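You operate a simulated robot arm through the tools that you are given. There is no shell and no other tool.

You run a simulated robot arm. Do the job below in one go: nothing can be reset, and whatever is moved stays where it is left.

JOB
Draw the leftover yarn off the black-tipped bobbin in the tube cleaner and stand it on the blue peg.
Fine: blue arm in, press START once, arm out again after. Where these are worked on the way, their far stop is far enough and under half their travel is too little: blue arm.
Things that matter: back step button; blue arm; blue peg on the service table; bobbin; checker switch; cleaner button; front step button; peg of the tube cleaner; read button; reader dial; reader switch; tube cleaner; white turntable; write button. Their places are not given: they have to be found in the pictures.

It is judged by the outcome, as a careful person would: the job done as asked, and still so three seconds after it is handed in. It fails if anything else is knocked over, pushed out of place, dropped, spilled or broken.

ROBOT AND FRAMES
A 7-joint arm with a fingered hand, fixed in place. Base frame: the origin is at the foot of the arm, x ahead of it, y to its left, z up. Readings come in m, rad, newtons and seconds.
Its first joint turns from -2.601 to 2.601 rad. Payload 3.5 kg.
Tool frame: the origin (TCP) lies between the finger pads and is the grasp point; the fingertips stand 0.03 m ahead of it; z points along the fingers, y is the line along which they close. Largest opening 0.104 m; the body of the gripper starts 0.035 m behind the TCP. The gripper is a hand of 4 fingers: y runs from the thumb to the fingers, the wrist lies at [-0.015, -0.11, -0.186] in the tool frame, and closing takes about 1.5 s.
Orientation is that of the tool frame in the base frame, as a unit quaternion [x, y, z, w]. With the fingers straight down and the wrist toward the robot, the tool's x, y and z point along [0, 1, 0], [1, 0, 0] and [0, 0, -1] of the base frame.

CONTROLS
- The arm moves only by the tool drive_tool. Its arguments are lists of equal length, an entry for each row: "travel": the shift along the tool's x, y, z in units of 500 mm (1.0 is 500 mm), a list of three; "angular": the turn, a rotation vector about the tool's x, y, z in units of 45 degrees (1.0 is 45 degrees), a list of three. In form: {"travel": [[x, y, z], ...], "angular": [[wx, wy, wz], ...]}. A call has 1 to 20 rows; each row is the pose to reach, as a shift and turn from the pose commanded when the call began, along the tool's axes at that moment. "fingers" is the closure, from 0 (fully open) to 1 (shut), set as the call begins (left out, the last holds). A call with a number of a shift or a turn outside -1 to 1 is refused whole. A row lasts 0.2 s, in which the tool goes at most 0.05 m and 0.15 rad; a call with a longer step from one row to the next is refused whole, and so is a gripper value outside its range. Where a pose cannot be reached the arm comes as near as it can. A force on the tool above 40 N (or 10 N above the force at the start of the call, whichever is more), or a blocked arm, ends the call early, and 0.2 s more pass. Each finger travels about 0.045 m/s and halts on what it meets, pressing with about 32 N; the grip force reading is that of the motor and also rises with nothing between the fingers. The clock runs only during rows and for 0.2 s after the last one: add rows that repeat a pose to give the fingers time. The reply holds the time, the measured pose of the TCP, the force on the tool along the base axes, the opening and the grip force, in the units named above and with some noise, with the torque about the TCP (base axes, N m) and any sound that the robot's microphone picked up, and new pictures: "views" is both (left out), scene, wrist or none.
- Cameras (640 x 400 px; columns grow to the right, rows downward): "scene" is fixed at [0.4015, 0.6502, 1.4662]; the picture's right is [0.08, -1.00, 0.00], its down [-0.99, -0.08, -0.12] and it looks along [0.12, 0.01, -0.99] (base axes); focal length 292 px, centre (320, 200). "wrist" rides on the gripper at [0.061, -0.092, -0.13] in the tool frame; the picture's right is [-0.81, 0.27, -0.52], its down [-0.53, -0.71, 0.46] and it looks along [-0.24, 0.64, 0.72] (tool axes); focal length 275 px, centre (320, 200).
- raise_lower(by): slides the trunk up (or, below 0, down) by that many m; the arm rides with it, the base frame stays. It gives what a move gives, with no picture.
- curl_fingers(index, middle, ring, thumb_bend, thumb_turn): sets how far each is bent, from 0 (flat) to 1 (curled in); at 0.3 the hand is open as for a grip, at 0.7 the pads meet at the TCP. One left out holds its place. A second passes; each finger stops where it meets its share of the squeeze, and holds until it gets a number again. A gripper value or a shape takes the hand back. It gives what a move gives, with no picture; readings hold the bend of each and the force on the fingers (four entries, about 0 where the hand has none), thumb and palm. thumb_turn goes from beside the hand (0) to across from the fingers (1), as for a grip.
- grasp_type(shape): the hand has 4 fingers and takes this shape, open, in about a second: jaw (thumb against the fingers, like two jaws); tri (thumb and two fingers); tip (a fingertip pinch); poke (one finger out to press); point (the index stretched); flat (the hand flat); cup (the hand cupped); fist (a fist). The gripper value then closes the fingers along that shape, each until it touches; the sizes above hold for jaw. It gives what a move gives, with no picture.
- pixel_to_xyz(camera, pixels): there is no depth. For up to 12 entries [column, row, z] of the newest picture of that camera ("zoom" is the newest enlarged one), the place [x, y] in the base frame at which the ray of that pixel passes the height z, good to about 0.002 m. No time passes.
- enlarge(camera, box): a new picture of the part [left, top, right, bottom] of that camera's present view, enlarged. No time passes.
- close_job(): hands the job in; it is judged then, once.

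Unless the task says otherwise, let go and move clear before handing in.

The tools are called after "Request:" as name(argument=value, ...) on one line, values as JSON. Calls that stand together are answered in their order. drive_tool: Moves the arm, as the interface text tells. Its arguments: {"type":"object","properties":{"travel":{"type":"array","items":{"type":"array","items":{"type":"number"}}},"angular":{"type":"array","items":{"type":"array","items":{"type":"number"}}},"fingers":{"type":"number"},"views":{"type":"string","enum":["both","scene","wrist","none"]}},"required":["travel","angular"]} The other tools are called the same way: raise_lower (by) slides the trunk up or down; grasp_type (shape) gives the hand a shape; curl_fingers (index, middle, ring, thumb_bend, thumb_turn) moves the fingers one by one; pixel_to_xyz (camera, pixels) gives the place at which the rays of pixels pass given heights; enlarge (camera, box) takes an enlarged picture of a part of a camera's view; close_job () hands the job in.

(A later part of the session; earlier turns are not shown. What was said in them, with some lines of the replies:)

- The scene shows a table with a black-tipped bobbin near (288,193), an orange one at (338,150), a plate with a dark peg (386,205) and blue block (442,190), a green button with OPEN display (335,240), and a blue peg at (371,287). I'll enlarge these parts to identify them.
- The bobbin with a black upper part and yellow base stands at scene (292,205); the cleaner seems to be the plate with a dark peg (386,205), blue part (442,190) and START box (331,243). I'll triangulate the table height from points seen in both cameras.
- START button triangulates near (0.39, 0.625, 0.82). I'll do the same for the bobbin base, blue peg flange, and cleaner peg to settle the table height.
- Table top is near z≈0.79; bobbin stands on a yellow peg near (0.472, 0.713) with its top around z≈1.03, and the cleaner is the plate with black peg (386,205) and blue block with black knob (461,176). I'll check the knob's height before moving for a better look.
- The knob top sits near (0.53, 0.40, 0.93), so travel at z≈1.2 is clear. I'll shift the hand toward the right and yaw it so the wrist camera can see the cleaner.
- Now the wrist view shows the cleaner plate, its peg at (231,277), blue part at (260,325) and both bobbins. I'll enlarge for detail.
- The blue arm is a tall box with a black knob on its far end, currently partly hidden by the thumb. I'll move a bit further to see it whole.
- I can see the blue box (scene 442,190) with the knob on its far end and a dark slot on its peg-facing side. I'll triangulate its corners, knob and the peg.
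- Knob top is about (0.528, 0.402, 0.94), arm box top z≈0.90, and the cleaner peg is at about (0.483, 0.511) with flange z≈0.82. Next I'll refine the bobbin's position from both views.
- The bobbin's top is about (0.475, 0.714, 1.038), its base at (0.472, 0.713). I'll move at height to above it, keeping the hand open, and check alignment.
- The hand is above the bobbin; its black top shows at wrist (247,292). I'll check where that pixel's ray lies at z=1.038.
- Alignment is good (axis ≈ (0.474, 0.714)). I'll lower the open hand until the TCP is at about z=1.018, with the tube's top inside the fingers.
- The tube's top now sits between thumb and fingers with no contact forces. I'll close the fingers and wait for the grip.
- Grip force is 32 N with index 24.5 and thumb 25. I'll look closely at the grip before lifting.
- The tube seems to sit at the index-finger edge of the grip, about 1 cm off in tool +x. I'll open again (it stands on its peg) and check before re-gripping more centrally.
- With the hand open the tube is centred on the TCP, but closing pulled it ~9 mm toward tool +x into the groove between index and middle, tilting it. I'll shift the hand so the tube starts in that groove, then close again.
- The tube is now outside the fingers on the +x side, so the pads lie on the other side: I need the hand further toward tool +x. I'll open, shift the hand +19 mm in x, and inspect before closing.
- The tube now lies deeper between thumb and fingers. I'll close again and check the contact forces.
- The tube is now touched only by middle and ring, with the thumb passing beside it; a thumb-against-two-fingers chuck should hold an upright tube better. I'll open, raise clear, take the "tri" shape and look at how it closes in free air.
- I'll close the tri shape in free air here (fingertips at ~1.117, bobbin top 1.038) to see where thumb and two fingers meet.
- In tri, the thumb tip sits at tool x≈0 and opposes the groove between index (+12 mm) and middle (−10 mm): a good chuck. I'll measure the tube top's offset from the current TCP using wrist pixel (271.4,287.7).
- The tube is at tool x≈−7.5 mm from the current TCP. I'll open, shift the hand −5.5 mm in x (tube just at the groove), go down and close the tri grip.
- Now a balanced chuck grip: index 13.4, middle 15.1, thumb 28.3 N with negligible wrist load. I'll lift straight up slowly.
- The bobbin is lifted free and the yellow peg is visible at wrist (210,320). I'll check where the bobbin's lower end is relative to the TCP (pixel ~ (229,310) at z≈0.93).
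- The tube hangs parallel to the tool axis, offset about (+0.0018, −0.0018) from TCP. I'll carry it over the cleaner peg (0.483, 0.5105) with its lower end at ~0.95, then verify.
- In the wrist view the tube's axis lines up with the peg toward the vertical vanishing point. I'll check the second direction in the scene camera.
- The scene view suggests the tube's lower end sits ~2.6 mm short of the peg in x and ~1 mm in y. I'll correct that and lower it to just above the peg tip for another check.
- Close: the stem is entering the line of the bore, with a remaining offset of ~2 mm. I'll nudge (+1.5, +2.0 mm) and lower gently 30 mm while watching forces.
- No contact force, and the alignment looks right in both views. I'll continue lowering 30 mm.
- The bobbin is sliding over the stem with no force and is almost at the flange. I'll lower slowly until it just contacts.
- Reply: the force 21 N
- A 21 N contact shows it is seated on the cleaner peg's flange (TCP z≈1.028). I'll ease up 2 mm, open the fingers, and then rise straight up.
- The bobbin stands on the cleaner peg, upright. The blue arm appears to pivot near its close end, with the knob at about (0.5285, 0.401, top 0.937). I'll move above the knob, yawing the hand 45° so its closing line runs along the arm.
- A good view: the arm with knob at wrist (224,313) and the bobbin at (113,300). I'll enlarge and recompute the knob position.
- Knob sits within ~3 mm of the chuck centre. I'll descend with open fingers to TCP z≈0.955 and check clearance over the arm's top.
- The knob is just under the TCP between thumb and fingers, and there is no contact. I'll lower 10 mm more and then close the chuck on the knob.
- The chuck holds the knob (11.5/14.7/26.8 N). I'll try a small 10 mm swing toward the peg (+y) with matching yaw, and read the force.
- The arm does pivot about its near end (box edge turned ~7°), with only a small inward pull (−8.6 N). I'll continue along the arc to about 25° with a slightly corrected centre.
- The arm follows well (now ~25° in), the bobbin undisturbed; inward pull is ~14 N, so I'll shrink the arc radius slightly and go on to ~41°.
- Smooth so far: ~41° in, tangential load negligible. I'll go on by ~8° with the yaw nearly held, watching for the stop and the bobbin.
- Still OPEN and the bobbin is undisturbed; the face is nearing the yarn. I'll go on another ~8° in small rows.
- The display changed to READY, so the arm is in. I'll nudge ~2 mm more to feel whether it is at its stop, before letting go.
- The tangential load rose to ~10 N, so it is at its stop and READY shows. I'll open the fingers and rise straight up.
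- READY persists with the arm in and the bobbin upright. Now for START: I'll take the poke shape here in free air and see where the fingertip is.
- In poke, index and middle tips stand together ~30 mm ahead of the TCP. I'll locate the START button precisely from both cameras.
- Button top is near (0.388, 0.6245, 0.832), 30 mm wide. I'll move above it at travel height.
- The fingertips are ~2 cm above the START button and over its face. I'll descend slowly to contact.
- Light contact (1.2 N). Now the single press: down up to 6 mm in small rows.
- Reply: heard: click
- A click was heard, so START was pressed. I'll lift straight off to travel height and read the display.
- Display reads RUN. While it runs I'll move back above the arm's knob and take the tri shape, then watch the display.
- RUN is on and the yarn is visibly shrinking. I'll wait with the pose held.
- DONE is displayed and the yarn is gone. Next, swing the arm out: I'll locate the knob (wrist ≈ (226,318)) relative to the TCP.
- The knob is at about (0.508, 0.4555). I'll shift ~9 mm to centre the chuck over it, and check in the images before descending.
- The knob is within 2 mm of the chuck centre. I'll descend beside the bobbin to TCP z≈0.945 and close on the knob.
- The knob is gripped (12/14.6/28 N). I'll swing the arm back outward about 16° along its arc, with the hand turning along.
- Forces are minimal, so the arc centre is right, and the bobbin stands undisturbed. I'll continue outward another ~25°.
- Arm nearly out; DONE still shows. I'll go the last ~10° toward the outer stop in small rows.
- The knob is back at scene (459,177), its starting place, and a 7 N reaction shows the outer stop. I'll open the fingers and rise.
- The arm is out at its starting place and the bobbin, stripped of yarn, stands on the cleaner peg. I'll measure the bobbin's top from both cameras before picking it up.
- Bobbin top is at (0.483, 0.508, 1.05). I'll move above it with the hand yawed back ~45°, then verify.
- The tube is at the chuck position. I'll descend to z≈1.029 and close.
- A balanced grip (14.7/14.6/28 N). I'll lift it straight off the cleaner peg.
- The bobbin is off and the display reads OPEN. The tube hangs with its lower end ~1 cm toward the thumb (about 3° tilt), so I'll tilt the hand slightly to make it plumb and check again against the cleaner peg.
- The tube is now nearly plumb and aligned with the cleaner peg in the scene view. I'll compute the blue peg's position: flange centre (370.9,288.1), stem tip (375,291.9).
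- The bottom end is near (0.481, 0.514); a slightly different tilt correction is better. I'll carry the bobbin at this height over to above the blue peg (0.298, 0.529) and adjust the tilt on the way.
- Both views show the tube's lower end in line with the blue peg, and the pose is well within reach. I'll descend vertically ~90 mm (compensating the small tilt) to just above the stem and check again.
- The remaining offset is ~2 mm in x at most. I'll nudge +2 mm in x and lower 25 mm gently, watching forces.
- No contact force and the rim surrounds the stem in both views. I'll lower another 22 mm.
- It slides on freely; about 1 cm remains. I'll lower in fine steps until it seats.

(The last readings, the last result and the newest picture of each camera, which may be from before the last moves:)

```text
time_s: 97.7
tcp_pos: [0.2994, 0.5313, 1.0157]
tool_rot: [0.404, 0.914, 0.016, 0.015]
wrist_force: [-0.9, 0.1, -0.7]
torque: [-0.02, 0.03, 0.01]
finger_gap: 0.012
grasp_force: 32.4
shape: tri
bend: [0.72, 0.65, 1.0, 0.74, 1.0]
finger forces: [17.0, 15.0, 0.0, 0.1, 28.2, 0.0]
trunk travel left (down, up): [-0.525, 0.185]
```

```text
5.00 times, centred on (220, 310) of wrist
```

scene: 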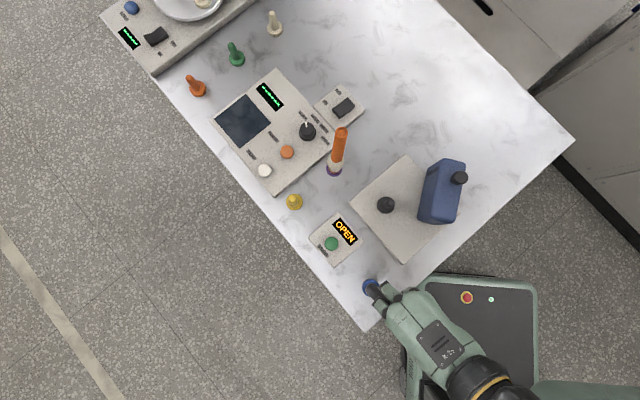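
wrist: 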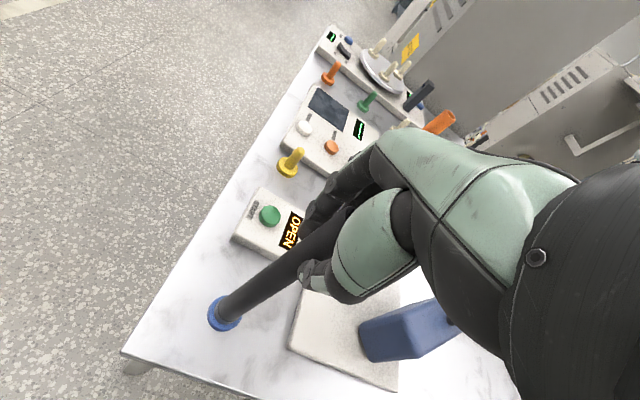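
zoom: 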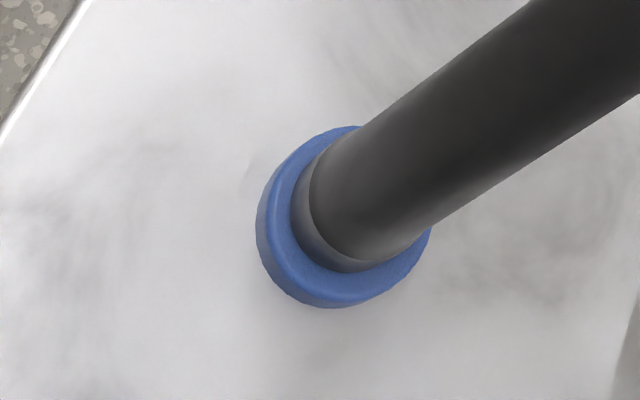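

Still no contact force at z≈1.016 but the rim is right at the flange. I'll lower a few more millimetres in 1 mm rows.

Request:
drive_tool(travel=[[0, -0.0001, 0.002], [0.0001, -0.0002, 0.004], [0.0001, -0.0003, 0.006], [0.0001, -0.0003, 0.008]], angular=[[0, 0, 0], [0, 0, 0], [0, 0, 0], [0, 0, 0]], views="wrist")

Request:
enlarge(camera="wrist", box=[170, 270, 270, 350])

```text
time_s: 98.7
tcp_pos: [0.298, 0.5314, 1.0138]
tool_rot: [0.405, 0.914, 0.016, 0.015]
wrist_force: [-1.1, -0.4, 15.9]
torque: [0.01, -0.06, -0.01]
finger_gap: 0.0123
grasp_force: 32.3
shape: tri
bend: [0.72, 0.65, 1.0, 0.74, 1.0]
finger forces: [18.3, 16.8, 0.0, 0.1, 31.6, 0.0]
trunk travel left (down, up): [-0.525, 0.185]
```

wrist: 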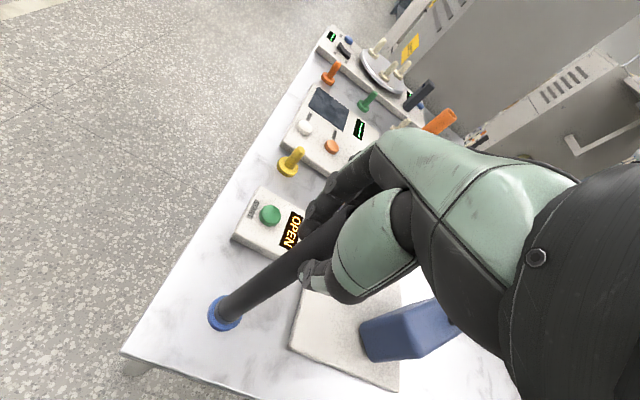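

```text
5.00 times, centred on (220, 310) of wrist
```

zoom: 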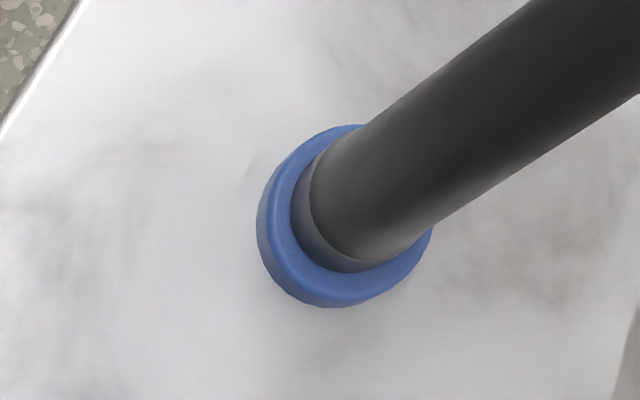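

Seated on the blue peg (15.9 N reaction). I'll ease up slightly, open the fingers, and rise clear vertically.

Request:
drive_tool(travel=[[0, 0.0001, -0.003], [0, 0.0001, -0.003], [0, 0.0001, -0.003], [0, 0.0001, -0.003], [0, 0.0001, -0.003], [0, 0.0001, -0.003], [0, 0.0001, -0.003], [0, 0.0001, -0.003], [0, 0.0001, -0.003], [0, 0.0001, -0.003]], angular=[[0, 0, 0], [0, 0, 0], [0, 0, 0], [0, 0, 0], [0, 0, 0], [0, 0, 0], [0, 0, 0], [0, 0, 0], [0, 0, 0], [0, 0, 0]], fingers=0, views="wrist")

Request:
drive_tool(travel=[[-0.0007, 0.002, -0.05], [-0.0016, 0.0048, -0.12], [-0.0026, 0.008, -0.2], [-0.0037, 0.0112, -0.28], [-0.0047, 0.0144, -0.36]], angular=[[0, 0, 0], [0, 0, 0], [0, 0, 0], [0, 0, 0], [0, 0, 0]])

```text
time_s: 100.9
tcp_pos: [0.2998, 0.5313, 1.0136]
tool_rot: [0.404, 0.915, 0.016, 0.014]
wrist_force: [0.2, 0.8, -0.6]
torque: [0.0, 0.01, 0.04]
finger_gap: 0.1036
grasp_force: 0.0
shape: tri
bend: [0.3, 0.3, 0.99, 0.3, 0.98]
finger forces: [0.0, 0.0, 0.0, 0.0, 0.0, 0.1]
trunk travel left (down, up): [-0.525, 0.185]
```

wrist: 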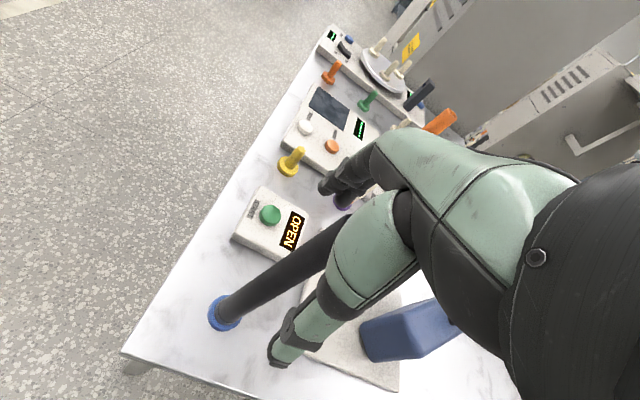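

```text
time_s: 102.1
tcp_pos: [0.299, 0.5321, 1.1945]
tool_rot: [0.404, 0.915, 0.016, 0.015]
wrist_force: [-0.2, 0.6, -0.6]
torque: [0.0, 0.0, 0.01]
finger_gap: 0.104
grasp_force: 0.1
shape: tri
bend: [0.3, 0.3, 0.99, 0.3, 0.98]
finger forces: [0.0, 0.0, 0.0, 0.0, 0.1, 0.0]
trunk travel left (down, up): [-0.525, 0.185]
```

scene: 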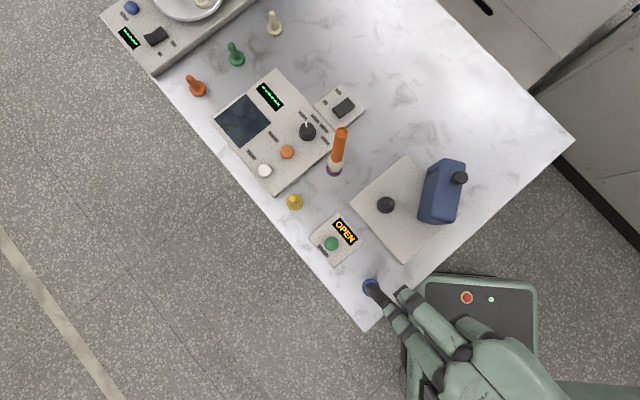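
wrist: 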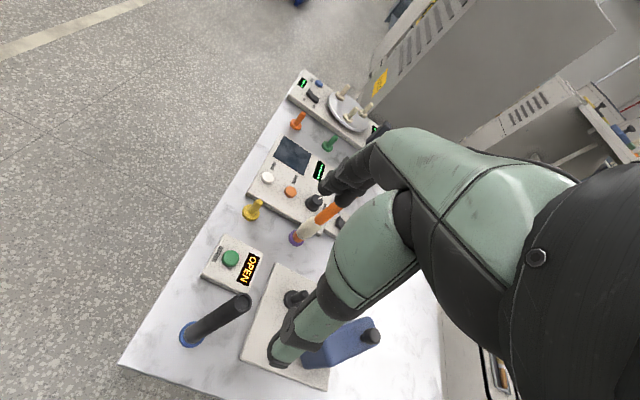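

The bobbin stands on the blue peg. I'll move the hand aside at height and make a last check of the whole table.

Request:
drive_tool(travel=[[-0.0695, 0.0267, 0.002], [-0.139, 0.0535, 0.0039], [-0.2086, 0.0802, 0.0059], [-0.2781, 0.1069, 0.0079], [-0.3477, 0.1337, 0.0098], [-0.4172, 0.1604, 0.0118]], angular=[[0, 0, 0], [0, 0, 0], [0, 0, 0], [0, 0, 0], [0, 0, 0], [0, 0, 0]])

Request:
enlarge(camera="scene", box=[300, 130, 500, 330])

Request:
enlarge(camera="wrist", box=[0, 160, 240, 400])

```text
time_s: 103.5
tcp_pos: [0.4986, 0.4301, 1.1934]
tool_rot: [0.405, 0.914, 0.016, 0.014]
wrist_force: [0.6, -0.9, 0.4]
torque: [0.01, -0.01, 0.0]
finger_gap: 0.1038
grasp_force: 0.1
shape: tri
bend: [0.3, 0.3, 0.99, 0.3, 0.98]
finger forces: [0.0, 0.0, 0.1, 0.0, 0.1, 0.0]
trunk travel left (down, up): [-0.525, 0.185]
```

scene: 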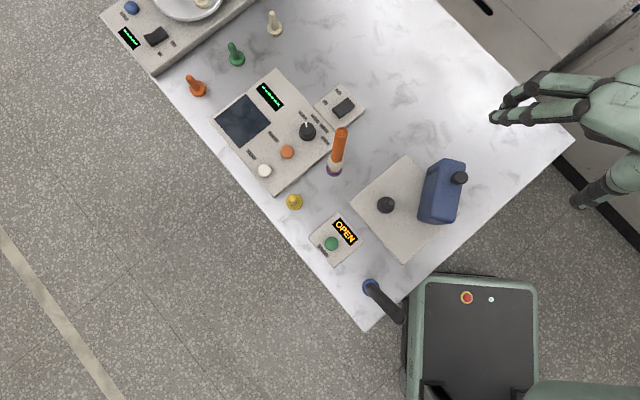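
wrist: 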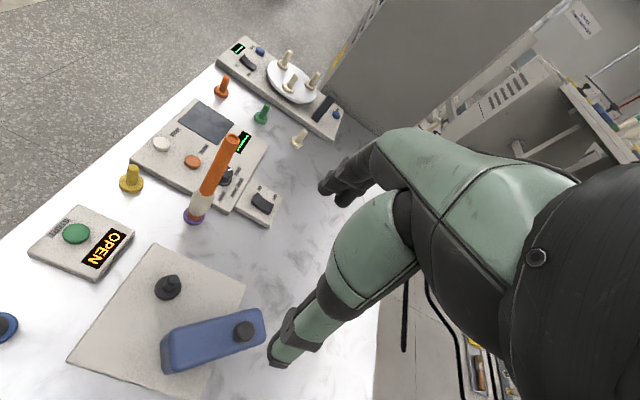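

```text
2.00 times, centred on (400, 230) of scene
```

zoom: 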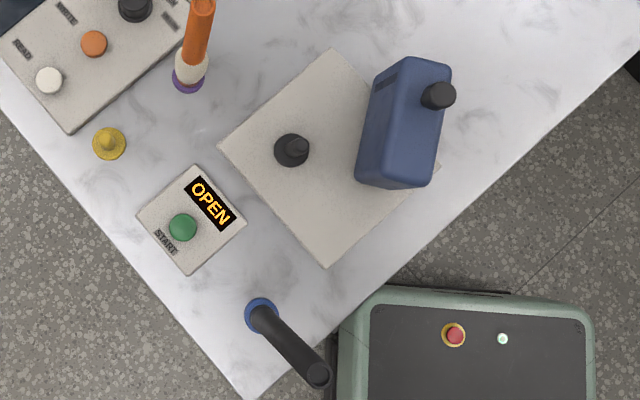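

```text
1.67 times, centred on (120, 280) of wrist
```

zoom: 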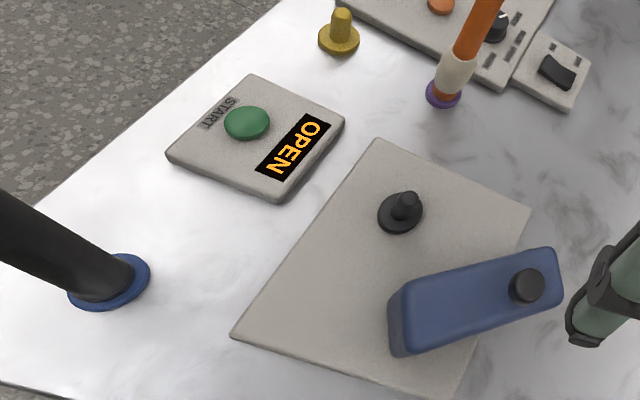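

The cleaned bobbin stands plumb on the blue peg (scene 370,288), the blue arm is out, the display reads OPEN, and everything else is where it was. The hand is empty and clear, so I'm handing in the job.

Request:
close_job()

```text
The job is handed in.
```

The black-tipped bobbin has been stripped of its leftover yarn in the tube cleaner and now stands upright on the blue peg. I have handed the job in.

- **Cleaning:** I set the bobbin on the cleaner's peg and swung the blue arm in until the display read READY. I pressed START once; there was one click, then RUN, then DONE. No yarn was left on the bobbin.
- **Arm:** I swung it back out to its original position. The display has read OPEN since I lifted the bobbin off the cleaner.
- **Bobbin:** It seated on the blue peg with a light contact. A last look from both cameras showed it straight on its peg.
- **Everything else:** Nothing else was knocked over or moved in that last look. The hand was empty and clear before I handed in.

I needed four tries to grip the bobbin at the start. The failed ones may have rocked it slightly on its yellow peg, but it stayed on.
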